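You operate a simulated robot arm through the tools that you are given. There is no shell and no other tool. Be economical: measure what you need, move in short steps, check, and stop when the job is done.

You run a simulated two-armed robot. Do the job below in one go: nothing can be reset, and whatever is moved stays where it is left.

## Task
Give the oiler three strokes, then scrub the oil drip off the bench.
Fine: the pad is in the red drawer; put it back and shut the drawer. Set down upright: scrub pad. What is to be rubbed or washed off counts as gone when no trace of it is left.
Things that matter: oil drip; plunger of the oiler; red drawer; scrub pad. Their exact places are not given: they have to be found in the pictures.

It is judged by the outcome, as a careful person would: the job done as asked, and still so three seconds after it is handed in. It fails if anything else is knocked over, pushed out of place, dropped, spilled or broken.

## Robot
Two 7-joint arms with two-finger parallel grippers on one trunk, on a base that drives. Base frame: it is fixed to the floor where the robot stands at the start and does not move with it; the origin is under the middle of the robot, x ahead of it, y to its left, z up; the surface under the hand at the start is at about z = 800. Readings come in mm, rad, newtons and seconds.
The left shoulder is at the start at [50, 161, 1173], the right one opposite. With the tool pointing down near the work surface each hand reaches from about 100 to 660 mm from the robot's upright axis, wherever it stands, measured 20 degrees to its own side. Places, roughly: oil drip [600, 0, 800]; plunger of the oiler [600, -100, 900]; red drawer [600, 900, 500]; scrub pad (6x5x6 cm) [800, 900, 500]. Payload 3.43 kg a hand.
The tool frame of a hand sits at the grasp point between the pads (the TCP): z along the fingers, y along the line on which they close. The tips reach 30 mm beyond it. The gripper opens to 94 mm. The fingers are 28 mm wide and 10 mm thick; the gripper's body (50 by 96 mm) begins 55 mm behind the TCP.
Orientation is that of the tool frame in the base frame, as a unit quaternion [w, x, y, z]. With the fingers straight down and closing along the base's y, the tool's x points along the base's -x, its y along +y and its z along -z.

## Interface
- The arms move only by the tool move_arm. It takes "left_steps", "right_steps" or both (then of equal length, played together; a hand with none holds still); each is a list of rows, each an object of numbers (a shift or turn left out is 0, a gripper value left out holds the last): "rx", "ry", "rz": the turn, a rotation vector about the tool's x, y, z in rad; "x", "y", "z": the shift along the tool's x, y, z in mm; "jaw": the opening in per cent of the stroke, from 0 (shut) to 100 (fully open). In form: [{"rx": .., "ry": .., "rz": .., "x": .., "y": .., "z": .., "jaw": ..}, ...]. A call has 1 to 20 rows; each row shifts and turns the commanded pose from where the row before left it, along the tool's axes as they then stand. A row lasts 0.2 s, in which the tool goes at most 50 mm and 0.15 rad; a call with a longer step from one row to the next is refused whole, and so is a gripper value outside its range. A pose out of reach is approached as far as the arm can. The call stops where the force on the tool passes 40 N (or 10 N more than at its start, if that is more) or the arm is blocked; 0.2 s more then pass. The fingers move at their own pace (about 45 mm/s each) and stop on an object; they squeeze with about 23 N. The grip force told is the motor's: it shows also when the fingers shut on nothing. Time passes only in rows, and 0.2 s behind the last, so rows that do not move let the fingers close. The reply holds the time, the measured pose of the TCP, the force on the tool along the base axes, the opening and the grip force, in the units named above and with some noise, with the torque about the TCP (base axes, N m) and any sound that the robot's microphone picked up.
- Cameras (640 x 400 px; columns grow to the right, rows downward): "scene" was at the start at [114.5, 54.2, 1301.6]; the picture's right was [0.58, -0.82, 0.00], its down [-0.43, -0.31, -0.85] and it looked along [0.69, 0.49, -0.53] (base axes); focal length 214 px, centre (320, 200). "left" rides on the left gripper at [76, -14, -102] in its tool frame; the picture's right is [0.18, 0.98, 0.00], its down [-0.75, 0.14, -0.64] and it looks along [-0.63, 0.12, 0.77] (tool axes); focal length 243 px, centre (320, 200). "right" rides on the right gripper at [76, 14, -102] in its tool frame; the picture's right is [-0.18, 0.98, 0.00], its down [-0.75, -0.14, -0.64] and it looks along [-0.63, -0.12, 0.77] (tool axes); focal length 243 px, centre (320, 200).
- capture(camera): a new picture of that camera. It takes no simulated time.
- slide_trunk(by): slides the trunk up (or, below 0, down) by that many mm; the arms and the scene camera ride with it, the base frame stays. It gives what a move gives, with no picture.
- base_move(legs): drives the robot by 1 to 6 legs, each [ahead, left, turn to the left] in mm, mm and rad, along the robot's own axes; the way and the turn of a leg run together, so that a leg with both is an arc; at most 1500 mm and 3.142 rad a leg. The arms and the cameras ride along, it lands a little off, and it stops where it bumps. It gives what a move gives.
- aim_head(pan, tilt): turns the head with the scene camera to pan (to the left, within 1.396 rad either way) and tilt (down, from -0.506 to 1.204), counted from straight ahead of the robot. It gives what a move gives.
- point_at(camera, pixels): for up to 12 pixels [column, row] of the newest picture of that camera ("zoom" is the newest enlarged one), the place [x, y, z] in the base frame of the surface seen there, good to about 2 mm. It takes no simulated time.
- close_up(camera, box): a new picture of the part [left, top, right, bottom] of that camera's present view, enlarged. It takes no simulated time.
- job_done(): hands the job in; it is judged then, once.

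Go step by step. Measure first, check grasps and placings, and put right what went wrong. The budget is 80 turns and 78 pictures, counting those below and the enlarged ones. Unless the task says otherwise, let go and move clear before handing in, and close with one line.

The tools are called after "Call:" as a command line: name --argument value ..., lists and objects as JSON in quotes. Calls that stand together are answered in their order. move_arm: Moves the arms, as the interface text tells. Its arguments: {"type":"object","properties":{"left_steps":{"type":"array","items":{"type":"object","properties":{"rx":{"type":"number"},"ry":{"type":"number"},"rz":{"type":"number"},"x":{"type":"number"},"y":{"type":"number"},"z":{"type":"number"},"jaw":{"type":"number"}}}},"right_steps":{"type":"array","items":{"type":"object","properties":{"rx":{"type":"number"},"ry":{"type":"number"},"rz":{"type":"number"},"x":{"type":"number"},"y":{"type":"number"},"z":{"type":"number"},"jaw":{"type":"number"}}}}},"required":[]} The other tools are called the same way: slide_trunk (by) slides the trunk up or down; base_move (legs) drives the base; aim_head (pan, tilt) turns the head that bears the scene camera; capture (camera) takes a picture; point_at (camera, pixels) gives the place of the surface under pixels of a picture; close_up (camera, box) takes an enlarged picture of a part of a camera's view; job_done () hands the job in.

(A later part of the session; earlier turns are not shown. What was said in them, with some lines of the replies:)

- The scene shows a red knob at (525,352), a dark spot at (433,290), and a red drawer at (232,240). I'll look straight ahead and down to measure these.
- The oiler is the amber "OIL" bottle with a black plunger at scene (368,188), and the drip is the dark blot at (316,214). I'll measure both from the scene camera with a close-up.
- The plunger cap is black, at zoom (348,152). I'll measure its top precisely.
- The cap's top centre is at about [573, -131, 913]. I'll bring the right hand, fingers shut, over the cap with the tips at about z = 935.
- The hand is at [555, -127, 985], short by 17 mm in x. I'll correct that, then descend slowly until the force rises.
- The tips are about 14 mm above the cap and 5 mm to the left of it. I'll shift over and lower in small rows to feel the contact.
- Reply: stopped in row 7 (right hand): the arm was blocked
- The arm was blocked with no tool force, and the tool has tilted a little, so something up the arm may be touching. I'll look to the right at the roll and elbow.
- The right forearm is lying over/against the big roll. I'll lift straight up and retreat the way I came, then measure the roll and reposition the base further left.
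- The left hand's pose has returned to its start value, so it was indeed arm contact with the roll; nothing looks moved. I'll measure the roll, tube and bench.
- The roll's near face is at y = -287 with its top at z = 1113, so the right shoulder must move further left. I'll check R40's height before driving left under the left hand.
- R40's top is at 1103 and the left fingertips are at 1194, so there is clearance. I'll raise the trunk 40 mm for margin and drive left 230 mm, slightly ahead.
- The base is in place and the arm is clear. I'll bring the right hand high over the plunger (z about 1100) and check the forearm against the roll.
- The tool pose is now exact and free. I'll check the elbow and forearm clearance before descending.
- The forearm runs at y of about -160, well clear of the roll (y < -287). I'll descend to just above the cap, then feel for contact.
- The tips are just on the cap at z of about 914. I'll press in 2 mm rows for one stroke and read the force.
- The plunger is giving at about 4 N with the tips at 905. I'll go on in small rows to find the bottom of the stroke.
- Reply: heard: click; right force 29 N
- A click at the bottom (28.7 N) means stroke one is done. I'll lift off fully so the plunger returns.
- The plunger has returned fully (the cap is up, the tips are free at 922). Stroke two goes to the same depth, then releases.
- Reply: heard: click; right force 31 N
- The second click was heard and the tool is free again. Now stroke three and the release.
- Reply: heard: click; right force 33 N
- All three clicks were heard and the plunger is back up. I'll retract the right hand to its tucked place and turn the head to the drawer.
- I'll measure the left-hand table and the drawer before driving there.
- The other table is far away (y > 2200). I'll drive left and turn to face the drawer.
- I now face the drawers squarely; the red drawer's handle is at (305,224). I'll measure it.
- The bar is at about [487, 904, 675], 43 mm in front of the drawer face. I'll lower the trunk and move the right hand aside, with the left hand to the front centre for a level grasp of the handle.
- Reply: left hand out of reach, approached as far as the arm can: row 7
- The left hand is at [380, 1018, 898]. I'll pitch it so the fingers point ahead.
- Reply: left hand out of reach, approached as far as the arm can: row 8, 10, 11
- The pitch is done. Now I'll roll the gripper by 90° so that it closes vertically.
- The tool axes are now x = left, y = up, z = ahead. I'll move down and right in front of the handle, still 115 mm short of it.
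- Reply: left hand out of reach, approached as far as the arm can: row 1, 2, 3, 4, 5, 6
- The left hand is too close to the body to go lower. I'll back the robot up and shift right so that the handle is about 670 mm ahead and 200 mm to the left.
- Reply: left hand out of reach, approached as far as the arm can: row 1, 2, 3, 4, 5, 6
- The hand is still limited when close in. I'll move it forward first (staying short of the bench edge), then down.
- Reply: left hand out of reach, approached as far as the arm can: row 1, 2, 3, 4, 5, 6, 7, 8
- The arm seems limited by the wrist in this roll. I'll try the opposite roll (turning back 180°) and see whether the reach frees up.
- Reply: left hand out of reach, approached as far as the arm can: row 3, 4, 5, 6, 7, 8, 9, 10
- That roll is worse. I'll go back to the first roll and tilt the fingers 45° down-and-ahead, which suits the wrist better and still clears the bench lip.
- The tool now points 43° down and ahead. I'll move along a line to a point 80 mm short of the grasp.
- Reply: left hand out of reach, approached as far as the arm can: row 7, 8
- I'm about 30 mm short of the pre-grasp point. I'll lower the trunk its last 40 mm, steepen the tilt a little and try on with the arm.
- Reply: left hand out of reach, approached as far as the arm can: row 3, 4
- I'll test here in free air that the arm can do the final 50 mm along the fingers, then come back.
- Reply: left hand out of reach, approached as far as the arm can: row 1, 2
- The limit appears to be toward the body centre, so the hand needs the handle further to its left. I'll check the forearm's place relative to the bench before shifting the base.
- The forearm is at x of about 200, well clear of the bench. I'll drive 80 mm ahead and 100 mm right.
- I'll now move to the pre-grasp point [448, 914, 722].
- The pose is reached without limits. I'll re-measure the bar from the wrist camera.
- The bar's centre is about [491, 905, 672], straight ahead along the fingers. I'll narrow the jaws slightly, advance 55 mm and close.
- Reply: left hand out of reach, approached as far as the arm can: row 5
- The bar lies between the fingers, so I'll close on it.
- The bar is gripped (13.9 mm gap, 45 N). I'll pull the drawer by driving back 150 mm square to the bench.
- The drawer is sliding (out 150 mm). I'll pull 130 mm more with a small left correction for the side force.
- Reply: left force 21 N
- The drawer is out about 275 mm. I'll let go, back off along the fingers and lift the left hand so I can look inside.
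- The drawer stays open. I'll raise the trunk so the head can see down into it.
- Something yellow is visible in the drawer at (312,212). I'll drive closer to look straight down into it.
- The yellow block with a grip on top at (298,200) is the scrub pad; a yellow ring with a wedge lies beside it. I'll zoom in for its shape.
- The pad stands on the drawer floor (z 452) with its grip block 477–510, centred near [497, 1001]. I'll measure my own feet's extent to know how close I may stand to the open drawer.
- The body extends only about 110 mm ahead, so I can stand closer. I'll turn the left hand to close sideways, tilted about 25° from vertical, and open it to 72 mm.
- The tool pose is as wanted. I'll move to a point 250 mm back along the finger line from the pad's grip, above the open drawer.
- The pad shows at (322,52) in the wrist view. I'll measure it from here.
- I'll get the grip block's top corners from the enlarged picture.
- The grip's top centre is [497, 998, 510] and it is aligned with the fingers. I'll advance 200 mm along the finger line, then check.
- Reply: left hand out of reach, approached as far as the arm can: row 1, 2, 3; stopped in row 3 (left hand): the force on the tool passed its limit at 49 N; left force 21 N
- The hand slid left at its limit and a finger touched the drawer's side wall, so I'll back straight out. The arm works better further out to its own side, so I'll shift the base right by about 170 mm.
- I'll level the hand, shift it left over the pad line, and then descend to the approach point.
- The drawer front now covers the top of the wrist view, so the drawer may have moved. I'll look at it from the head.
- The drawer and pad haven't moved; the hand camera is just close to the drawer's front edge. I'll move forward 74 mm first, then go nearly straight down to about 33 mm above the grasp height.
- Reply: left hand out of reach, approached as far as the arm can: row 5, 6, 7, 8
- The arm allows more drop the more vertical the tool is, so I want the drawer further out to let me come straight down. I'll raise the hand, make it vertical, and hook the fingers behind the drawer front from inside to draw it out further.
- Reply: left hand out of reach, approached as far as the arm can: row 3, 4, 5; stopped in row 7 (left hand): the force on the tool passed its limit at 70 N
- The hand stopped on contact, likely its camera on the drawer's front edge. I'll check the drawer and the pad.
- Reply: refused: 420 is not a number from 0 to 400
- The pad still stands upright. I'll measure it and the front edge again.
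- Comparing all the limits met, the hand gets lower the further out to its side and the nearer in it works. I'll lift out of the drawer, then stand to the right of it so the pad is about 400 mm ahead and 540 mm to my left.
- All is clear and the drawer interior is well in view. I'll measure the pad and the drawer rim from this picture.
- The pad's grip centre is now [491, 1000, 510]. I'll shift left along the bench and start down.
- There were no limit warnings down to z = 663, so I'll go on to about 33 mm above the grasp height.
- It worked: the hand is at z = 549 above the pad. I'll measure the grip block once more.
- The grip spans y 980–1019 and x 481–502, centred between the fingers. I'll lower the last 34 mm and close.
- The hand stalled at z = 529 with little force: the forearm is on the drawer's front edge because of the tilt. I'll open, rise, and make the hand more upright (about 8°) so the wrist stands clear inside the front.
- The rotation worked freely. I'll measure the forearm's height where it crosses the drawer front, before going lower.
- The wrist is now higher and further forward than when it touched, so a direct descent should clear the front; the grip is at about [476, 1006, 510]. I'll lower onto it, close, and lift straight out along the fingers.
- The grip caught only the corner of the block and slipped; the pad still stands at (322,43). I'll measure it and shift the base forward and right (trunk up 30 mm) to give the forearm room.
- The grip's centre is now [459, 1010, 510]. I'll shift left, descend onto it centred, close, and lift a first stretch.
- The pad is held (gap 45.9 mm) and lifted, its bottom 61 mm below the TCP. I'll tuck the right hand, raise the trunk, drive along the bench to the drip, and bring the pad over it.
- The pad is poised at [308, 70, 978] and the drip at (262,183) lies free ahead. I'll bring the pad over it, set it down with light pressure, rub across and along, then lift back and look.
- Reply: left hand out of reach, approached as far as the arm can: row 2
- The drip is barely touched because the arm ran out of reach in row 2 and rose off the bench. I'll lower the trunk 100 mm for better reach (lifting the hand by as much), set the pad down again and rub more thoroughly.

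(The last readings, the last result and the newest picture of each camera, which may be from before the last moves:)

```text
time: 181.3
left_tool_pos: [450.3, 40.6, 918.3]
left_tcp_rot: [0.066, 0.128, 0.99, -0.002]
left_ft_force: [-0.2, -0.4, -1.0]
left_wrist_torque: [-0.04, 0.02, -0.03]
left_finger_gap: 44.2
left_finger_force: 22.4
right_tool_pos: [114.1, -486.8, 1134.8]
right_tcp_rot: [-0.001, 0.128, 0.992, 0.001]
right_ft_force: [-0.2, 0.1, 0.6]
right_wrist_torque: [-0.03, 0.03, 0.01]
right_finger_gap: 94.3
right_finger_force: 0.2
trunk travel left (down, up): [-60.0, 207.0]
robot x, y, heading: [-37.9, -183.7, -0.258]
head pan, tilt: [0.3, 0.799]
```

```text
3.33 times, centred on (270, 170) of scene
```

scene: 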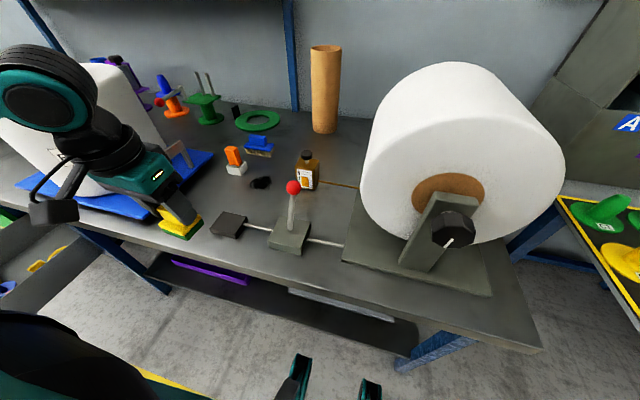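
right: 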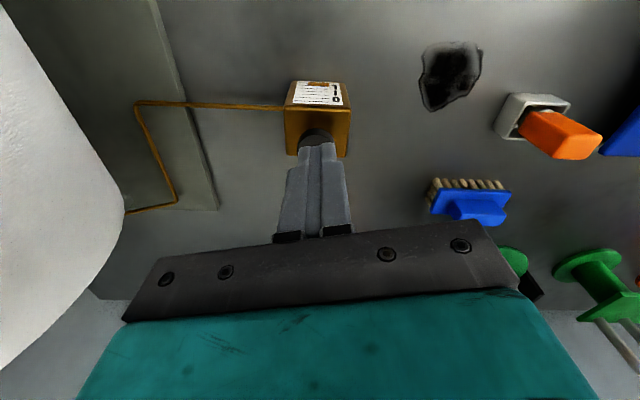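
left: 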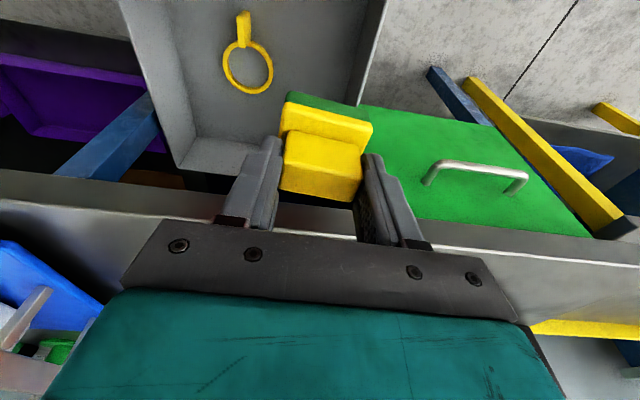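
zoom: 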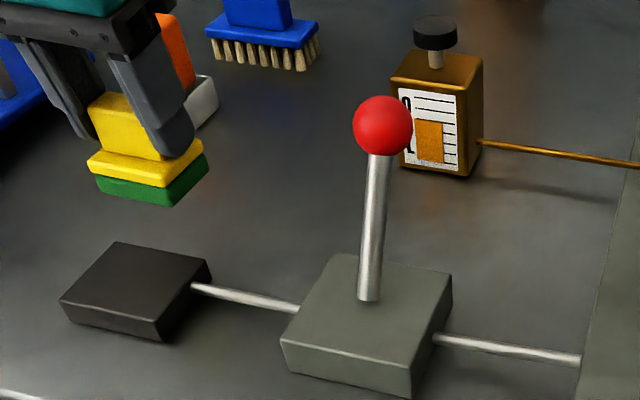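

The spot where the drip was is clean, with no trace visible. I'll carry the pad back: up, back and left, then drive to the same stand beside the drawer.

Call:
move_arm --left_steps '[{"z": -35}, {"z": -35}, {"x": 37.5, "z": -4.9}, {"x": 37.5, "z": -4.9}, {"x": 37.5, "z": -4.9}, {"x": 37.5, "z": -4.9}, {"y": 37.5}, {"y": 37.5}, {"y": 37.5}, {"y": 37.5}, {"y": 37.5}, {"y": 37.5}, {"y": 37.5}, {}]'

Call:
base_move --legs '[[-134, 0, 0], [0, 680, 0.01]]'

Call:
slide_trunk --by -30

Call:
aim_head --pan 0.5 --tilt 1.1

Call:
capture --camera "scene"

Call:
capture --camera "left"

```text
time: 184.3
left_tool_pos: [360.2, 336.6, 994.4]
left_tcp_rot: [0.067, 0.128, 0.99, -0.001]
left_ft_force: [-1.2, 1.8, -0.8]
left_wrist_torque: [0.0, -0.02, 0.0]
left_finger_gap: 44.3
left_finger_force: 22.9
right_tool_pos: [113.4, -486.8, 1135.4]
right_tcp_rot: [0.0, 0.128, 0.992, 0.001]
right_ft_force: [0.8, 0.7, 0.0]
right_wrist_torque: [-0.02, -0.01, 0.02]
right_finger_gap: 94.0
right_finger_force: 0.1
trunk travel left (down, up): [-60.0, 207.0]
robot x, y, heading: [-38.5, -187.3, -0.26]
head pan, tilt: [0.3, 0.799]
```

```text
time: 191.7
left_tool_pos: [402.0, 1030.8, 995.3]
left_tcp_rot: [0.066, 0.126, 0.99, -0.001]
left_ft_force: [0.5, 0.3, -0.7]
left_wrist_torque: [0.0, -0.01, -0.01]
left_finger_gap: 44.3
left_finger_force: 23.0
right_tool_pos: [157.7, 206.0, 1135.2]
right_tcp_rot: [0.0, 0.125, 0.992, 0.0]
right_ft_force: [0.7, -0.2, 0.5]
right_wrist_torque: [-0.02, 0.0, -0.01]
right_finger_gap: 93.9
right_finger_force: 0.0
trunk travel left (down, up): [-60.0, 207.0]
robot x, y, heading: [5.8, 512.3, -0.256]
head pan, tilt: [0.3, 0.799]
```

```text
time: 192.4
left_tool_pos: [401.2, 1030.7, 964.2]
left_tcp_rot: [0.066, 0.126, 0.99, -0.002]
left_ft_force: [0.7, 0.0, -0.2]
left_wrist_torque: [-0.01, 0.0, -0.02]
left_finger_gap: 44.3
left_finger_force: 23.2
right_tool_pos: [157.2, 205.4, 1104.1]
right_tcp_rot: [-0.001, 0.126, 0.992, 0.0]
right_ft_force: [0.3, 0.5, 0.1]
right_wrist_torque: [0.02, 0.01, 0.0]
right_finger_gap: 93.9
right_finger_force: 0.1
trunk travel left (down, up): [-30.0, 237.0]
robot x, y, heading: [4.1, 506.8, -0.251]
head pan, tilt: [0.3, 0.799]
```

```text
time: 193.2
left_tool_pos: [401.8, 1029.4, 964.4]
left_tcp_rot: [0.066, 0.127, 0.99, -0.001]
left_ft_force: [-0.4, 0.7, -0.7]
left_wrist_torque: [0.06, 0.01, -0.01]
left_finger_gap: 44.4
left_finger_force: 22.8
right_tool_pos: [157.4, 205.1, 1104.8]
right_tcp_rot: [-0.001, 0.126, 0.992, 0.002]
right_ft_force: [0.9, -0.2, -0.6]
right_wrist_torque: [0.02, 0.02, -0.04]
right_finger_gap: 93.8
right_finger_force: 0.1
trunk travel left (down, up): [-30.0, 237.0]
robot x, y, heading: [4.5, 512.7, -0.255]
head pan, tilt: [0.499, 1.1]
```

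```text
7 pictures are left
```

scene: 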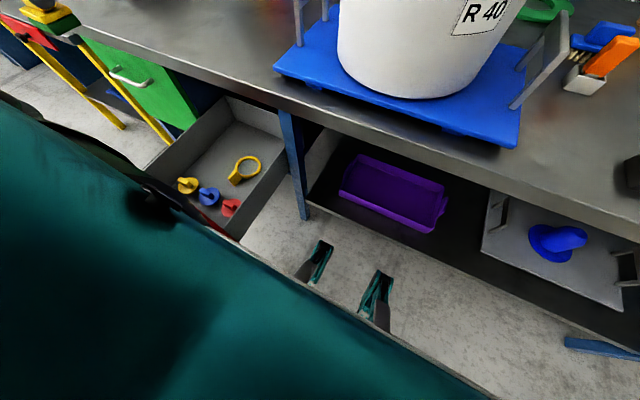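

```text
6 pictures are left
5 turns are left
```

left: 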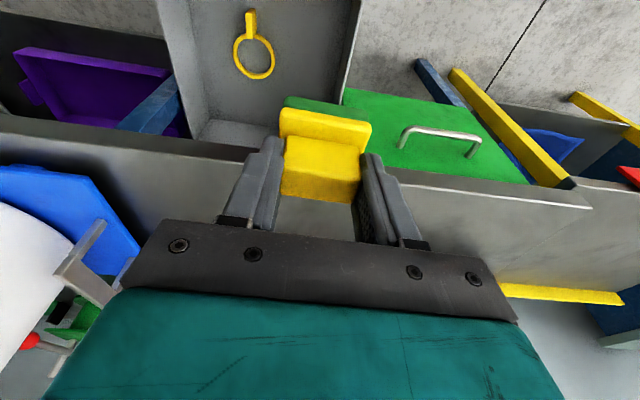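

I'm back beside the open drawer, holding the pad level. I'll lower it to its old place, release, lift out and check; then I'll back off and get the hand ready to push the drawer shut.

Call:
move_arm --left_steps '[{"y": -17}, {"z": 38}, {"z": 38}, {"z": 38}, {"z": 38}, {"z": 38}, {"z": 38}, {"z": 38}, {"z": 38}, {"z": 38}, {"z": 38}, {"z": 38}, {"z": 20}, {"z": 10}, {"z": 5}, {}]'

Call:
move_arm --left_steps '[{"jaw": 30}, {"jaw": 74}, {"jaw": 74}, {"jaw": 74}, {"z": -10}, {"z": -20}, {"z": -38}, {"z": -38}, {"z": -38}, {"z": -38}, {"z": -38}, {"z": -38}, {"z": -38}, {"z": -38}, {"z": -38}, {}]'

Call:
capture --camera "left"

Call:
base_move --legs '[[-355, 0, 0], [0, -40, 0]]'

Call:
slide_trunk --by -30

Call:
move_arm --left_steps '[{"y": -39.5, "jaw": 0}, {"y": -39.5}, {"y": -39.5}, {"y": -39.5}, {"x": -33, "z": 4.3}, {"x": -33, "z": 4.3}, {"x": -33, "z": 4.3}, {"ry": -0.123}, {"ry": -0.123}, {"ry": -0.123}, {}]'

Call:
capture --camera "scene"

```text
time: 196.6
left_tool_pos: [456.3, 1005.9, 514.5]
left_tcp_rot: [0.065, 0.127, 0.99, -0.002]
left_ft_force: [-0.8, 0.3, -0.9]
left_wrist_torque: [-0.02, -0.04, 0.04]
left_finger_gap: 44.3
left_finger_force: 23.2
right_tool_pos: [157.4, 205.8, 1104.9]
right_tcp_rot: [0.0, 0.126, 0.992, 0.001]
right_ft_force: [-0.3, 0.3, 0.4]
right_wrist_torque: [0.02, -0.01, 0.0]
right_finger_gap: 94.1
right_finger_force: 0.1
trunk travel left (down, up): [-30.0, 237.0]
robot x, y, heading: [4.2, 509.5, -0.256]
head pan, tilt: [0.499, 1.1]
```

```text
time: 200.0
left_tool_pos: [407.2, 1012.5, 882.3]
left_tcp_rot: [0.066, 0.126, 0.99, -0.001]
left_ft_force: [0.7, 0.7, -0.7]
left_wrist_torque: [0.02, 0.01, -0.01]
left_finger_gap: 69.6
left_finger_force: 0.0
right_tool_pos: [156.8, 205.4, 1104.7]
right_tcp_rot: [0.0, 0.126, 0.992, 0.002]
right_ft_force: [-0.2, -0.2, 0.2]
right_wrist_torque: [0.0, 0.02, 0.0]
right_finger_gap: 93.8
right_finger_force: 0.0
trunk travel left (down, up): [-30.0, 237.0]
robot x, y, heading: [4.0, 508.5, -0.252]
head pan, tilt: [0.499, 1.1]
```

```text
5 pictures are left
```

left: 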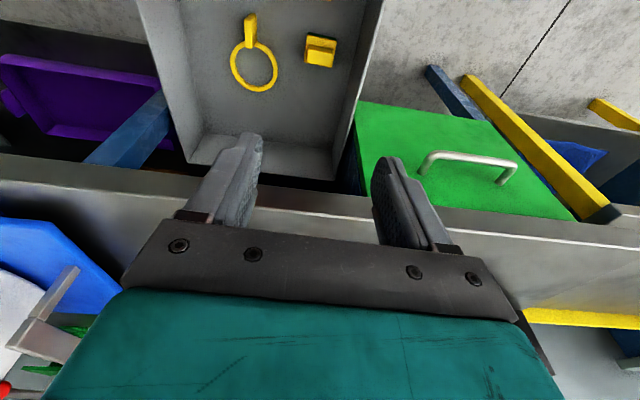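

```text
time: 203.0
left_tool_pos: [51.1, 1063.1, 881.9]
left_tcp_rot: [0.065, 0.125, 0.99, -0.001]
left_ft_force: [-0.2, -0.7, 0.3]
left_wrist_torque: [0.02, 0.0, 0.0]
left_finger_gap: 69.6
left_finger_force: 0.0
right_tool_pos: [-197.1, 255.5, 1105.2]
right_tcp_rot: [-0.001, 0.125, 0.992, 0.001]
right_ft_force: [-0.1, 0.7, 0.4]
right_wrist_torque: [0.01, 0.03, 0.0]
right_finger_gap: 93.9
right_finger_force: 0.0
trunk travel left (down, up): [-30.0, 237.0]
robot x, y, heading: [-350.8, 558.0, -0.255]
head pan, tilt: [0.499, 1.1]
```

```text
time: 203.7
left_tool_pos: [52.0, 1065.0, 852.5]
left_tcp_rot: [0.066, 0.125, 0.99, -0.002]
left_ft_force: [0.5, 0.8, -0.6]
left_wrist_torque: [0.04, -0.03, -0.02]
left_finger_gap: 69.4
left_finger_force: 0.0
right_tool_pos: [-195.9, 257.8, 1075.7]
right_tcp_rot: [0.0, 0.125, 0.992, 0.001]
right_ft_force: [-1.3, -0.7, -0.4]
right_wrist_torque: [-0.02, -0.01, 0.01]
right_finger_gap: 94.0
right_finger_force: 0.1
trunk travel left (down, up): [0.0, 267.0]
robot x, y, heading: [-347.2, 563.3, -0.252]
head pan, tilt: [0.499, 1.1]
```

```text
time: 206.1
left_tool_pos: [108.7, 886.2, 849.8]
left_tcp_rot: [0.246, 0.124, 0.961, -0.026]
left_ft_force: [0.2, -0.2, 0.1]
left_wrist_torque: [-0.05, 0.01, 0.0]
left_finger_gap: 0.0
left_finger_force: 23.2
right_tool_pos: [-198.5, 257.5, 1074.6]
right_tcp_rot: [-0.001, 0.126, 0.992, 0.001]
right_ft_force: [0.3, 0.2, 0.4]
right_wrist_torque: [-0.01, 0.0, 0.0]
right_finger_gap: 94.0
right_finger_force: 0.0
trunk travel left (down, up): [0.0, 267.0]
robot x, y, heading: [-351.7, 556.9, -0.256]
head pan, tilt: [0.499, 1.1]
```

```text
4 pictures are left
4 turns are left
```

scene: 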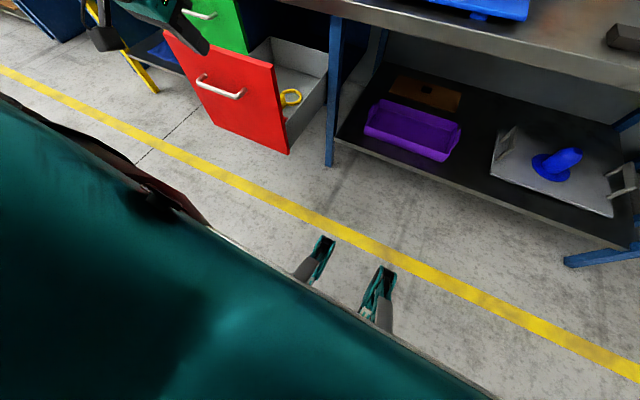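

The pad stands upright in its place in the drawer. The shut fist is in front of the drawer's right half; I'll lower it below handle height, push the drawer in by driving ahead, finish with a gentle arm push, back off and look.

Call:
move_arm --left_steps '[{"x": 19.4, "z": 35.7}, {"x": 19.4, "z": 35.7}, {"x": 19.4, "z": 35.7}, {"x": 19.4, "z": 35.7}, {"x": 19.4, "z": 35.7}, {}]'

Call:
base_move --legs '[[190, 5, 0], [184, 5, 0]]'

Call:
move_arm --left_steps '[{"x": -3.5, "z": 1.9}, {"x": -3.5, "z": 1.9}, {"x": -3.5, "z": 1.9}, {"x": -3.5, "z": 1.9}, {"x": -3.5, "z": 1.9}, {"x": -3.5, "z": 1.9}, {}]'

Call:
aim_head --pan 0.7 --tilt 0.9

Call:
capture --camera "scene"

Call:
point_at --camera "scene" --pixels '[[200, 150], [240, 150], [280, 150], [200, 200], [240, 200], [280, 200], [320, 200], [160, 150], [160, 120], [220, 120], [260, 120], [300, 170]]'

```text
time: 207.5
left_tool_pos: [109.6, 886.0, 647.0]
left_tcp_rot: [0.246, 0.124, 0.961, -0.024]
left_ft_force: [0.0, 0.1, 0.9]
left_wrist_torque: [0.02, 0.0, 0.03]
left_finger_gap: 0.0
left_finger_force: 23.1
right_tool_pos: [-197.8, 256.4, 1075.0]
right_tcp_rot: [-0.002, 0.126, 0.992, 0.001]
right_ft_force: [0.4, 0.7, 0.3]
right_wrist_torque: [-0.04, -0.01, 0.0]
right_finger_gap: 93.7
right_finger_force: 0.0
trunk travel left (down, up): [0.0, 267.0]
robot x, y, heading: [-350.3, 558.4, -0.256]
head pan, tilt: [0.499, 1.1]
```

```text
time: 210.2
left_tool_pos: [479.9, 800.9, 647.3]
left_tcp_rot: [0.246, 0.123, 0.961, -0.024]
left_ft_force: [-5.7, 0.8, -1.7]
left_wrist_torque: [0.02, 0.16, 0.02]
left_finger_gap: 0.1
left_finger_force: 23.1
right_tool_pos: [173.6, 171.0, 1073.9]
right_tcp_rot: [0.0, 0.125, 0.992, 0.001]
right_ft_force: [0.8, 0.2, -0.8]
right_wrist_torque: [0.0, -0.03, -0.03]
right_finger_gap: 94.3
right_finger_force: 0.0
trunk travel left (down, up): [0.0, 267.0]
robot x, y, heading: [21.8, 470.3, -0.254]
head pan, tilt: [0.499, 1.1]
```

```text
time: 210.8
left_tool_pos: [480.0, 800.9, 644.5]
left_tcp_rot: [0.238, 0.122, 0.963, -0.023]
left_ft_force: [-6.2, 1.0, 3.4]
left_wrist_torque: [0.07, 0.07, 0.0]
left_finger_gap: 0.1
left_finger_force: 23.1
right_tool_pos: [172.7, 171.8, 1075.0]
right_tcp_rot: [0.0, 0.124, 0.992, 0.001]
right_ft_force: [-0.4, 0.2, 0.0]
right_wrist_torque: [0.0, -0.01, 0.01]
right_finger_gap: 94.1
right_finger_force: 0.1
trunk travel left (down, up): [0.0, 267.0]
robot x, y, heading: [18.9, 473.5, -0.253]
head pan, tilt: [0.499, 1.1]
stopped in row 3 (left hand): the force on the tool passed its limit at 46 N (the readings are from after the stop); the commanded pose is now the measured one
```

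```text
time: 211.6
left_tool_pos: [479.3, 802.1, 644.5]
left_tcp_rot: [0.238, 0.121, 0.964, -0.022]
left_ft_force: [-12.0, 1.6, 2.2]
left_wrist_torque: [0.12, 0.17, 0.02]
left_finger_gap: 0.0
left_finger_force: 23.0
right_tool_pos: [171.5, 171.3, 1075.2]
right_tcp_rot: [0.001, 0.124, 0.992, 0.001]
right_ft_force: [0.1, 1.0, -0.3]
right_wrist_torque: [0.05, -0.04, 0.01]
right_finger_gap: 94.0
right_finger_force: 0.1
trunk travel left (down, up): [0.0, 267.0]
robot x, y, heading: [24.4, 475.2, -0.254]
head pan, tilt: [0.7, 0.901]
```

```text
3 pictures are left
```

scene: 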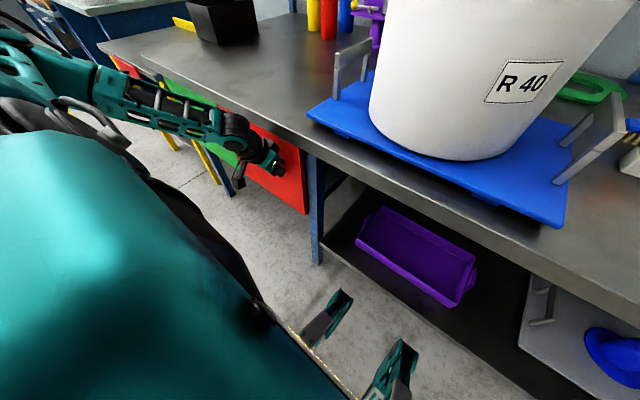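

```text
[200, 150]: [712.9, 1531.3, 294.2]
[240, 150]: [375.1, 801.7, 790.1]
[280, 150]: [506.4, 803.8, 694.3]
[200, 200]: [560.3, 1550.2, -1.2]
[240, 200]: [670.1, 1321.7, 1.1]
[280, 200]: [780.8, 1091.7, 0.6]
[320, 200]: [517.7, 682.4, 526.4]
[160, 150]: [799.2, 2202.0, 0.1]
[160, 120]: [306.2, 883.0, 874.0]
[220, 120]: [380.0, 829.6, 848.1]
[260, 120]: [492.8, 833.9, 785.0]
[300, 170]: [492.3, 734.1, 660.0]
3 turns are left
```

The drawer face reads n ≈ 313–315 mm, the same as when it was shut at the start, and the push ended on a firm stop. I'll back the hand and the robot away and take a last look.

Call:
move_arm --left_steps '[{"x": 17, "z": -9}, {"x": 35, "z": -19}, {"x": 35, "z": -19}, {}]'

Call:
base_move --legs '[[-300, 0, 0]]'

Call:
aim_head --pan 0.3 --tilt 0.7

Call:
capture --camera "scene"

Call:
aim_head --pan -0.4 --tilt 0.5

Call:
close_up --camera "scene" --box '[160, 80, 480, 280]'

```text
time: 212.6
left_tool_pos: [383.9, 825.1, 647.5]
left_tcp_rot: [0.239, 0.121, 0.963, -0.023]
left_ft_force: [-0.1, 0.4, 0.3]
left_wrist_torque: [-0.04, 0.02, -0.03]
left_finger_gap: 0.0
left_finger_force: 22.6
right_tool_pos: [174.1, 170.3, 1074.8]
right_tcp_rot: [-0.001, 0.124, 0.992, 0.002]
right_ft_force: [0.0, -0.2, -0.3]
right_wrist_torque: [0.03, 0.0, 0.01]
right_finger_gap: 94.2
right_finger_force: 0.1
trunk travel left (down, up): [0.0, 267.0]
robot x, y, heading: [20.4, 475.1, -0.254]
head pan, tilt: [0.7, 0.901]
```

```text
time: 214.6
left_tool_pos: [101.6, 898.3, 647.0]
left_tcp_rot: [0.239, 0.121, 0.963, -0.023]
left_ft_force: [0.5, 0.3, -0.6]
left_wrist_torque: [0.01, -0.02, 0.02]
left_finger_gap: 0.2
left_finger_force: 23.4
right_tool_pos: [-107.3, 243.2, 1075.9]
right_tcp_rot: [-0.001, 0.124, 0.992, 0.001]
right_ft_force: [0.1, 0.5, -0.9]
right_wrist_torque: [0.02, 0.03, 0.01]
right_finger_gap: 94.0
right_finger_force: 0.2
trunk travel left (down, up): [0.0, 267.0]
robot x, y, heading: [-261.2, 542.5, -0.251]
head pan, tilt: [0.7, 0.901]
```

```text
time: 215.4
left_tool_pos: [101.8, 898.3, 646.4]
left_tcp_rot: [0.239, 0.121, 0.963, -0.023]
left_ft_force: [0.2, -0.6, 0.4]
left_wrist_torque: [-0.01, 0.04, 0.0]
left_finger_gap: 0.0
left_finger_force: 23.1
right_tool_pos: [-108.2, 243.8, 1075.1]
right_tcp_rot: [-0.001, 0.124, 0.992, 0.001]
right_ft_force: [0.7, 0.7, 0.0]
right_wrist_torque: [0.0, -0.02, 0.0]
right_finger_gap: 94.2
right_finger_force: 0.1
trunk travel left (down, up): [0.0, 267.0]
robot x, y, heading: [-257.5, 545.6, -0.261]
head pan, tilt: [0.3, 0.7]
```

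```text
2 pictures are left
```

scene: 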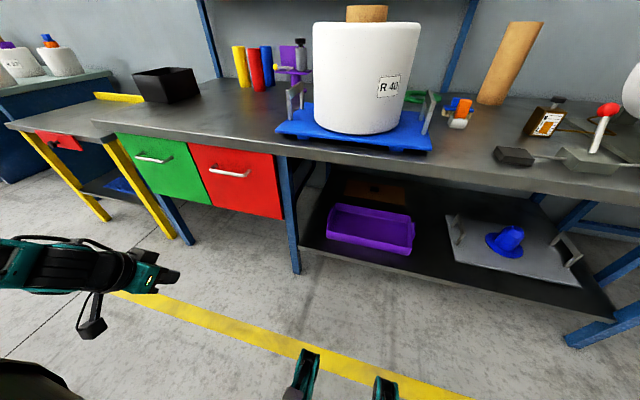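

```text
time: 216.5
left_tool_pos: [102.2, 897.8, 648.2]
left_tcp_rot: [0.239, 0.121, 0.963, -0.024]
left_ft_force: [0.1, -0.2, -0.1]
left_wrist_torque: [0.02, -0.01, 0.0]
left_finger_gap: 0.0
left_finger_force: 22.7
right_tool_pos: [-107.3, 242.0, 1074.2]
right_tcp_rot: [-0.001, 0.124, 0.992, 0.001]
right_ft_force: [-0.6, -0.4, -0.6]
right_wrist_torque: [-0.03, 0.01, -0.01]
right_finger_gap: 93.8
right_finger_force: 0.1
trunk travel left (down, up): [0.0, 267.0]
robot x, y, heading: [-261.7, 541.8, -0.249]
head pan, tilt: [-0.4, 0.499]
```

```text
2.00 times, centred on (320, 180) of scene
2 turns are left
```

zoom: 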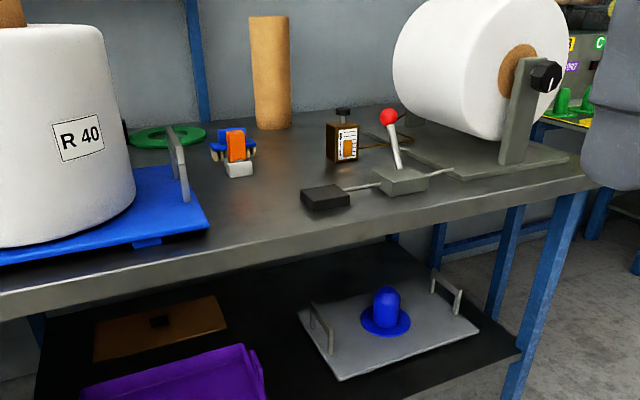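

The red drawer is flush shut at (237,180), the bench is clean where the drip was, nothing else looks displaced, and both hands are clear, so I'm handing in.

Call:
job_done

```text
The job is handed in.
```

The oiler got its three strokes, each with a click. The oil drip is scrubbed off with no trace showing in the pictures. The pad is back upright in the red drawer, and the drawer is shut.
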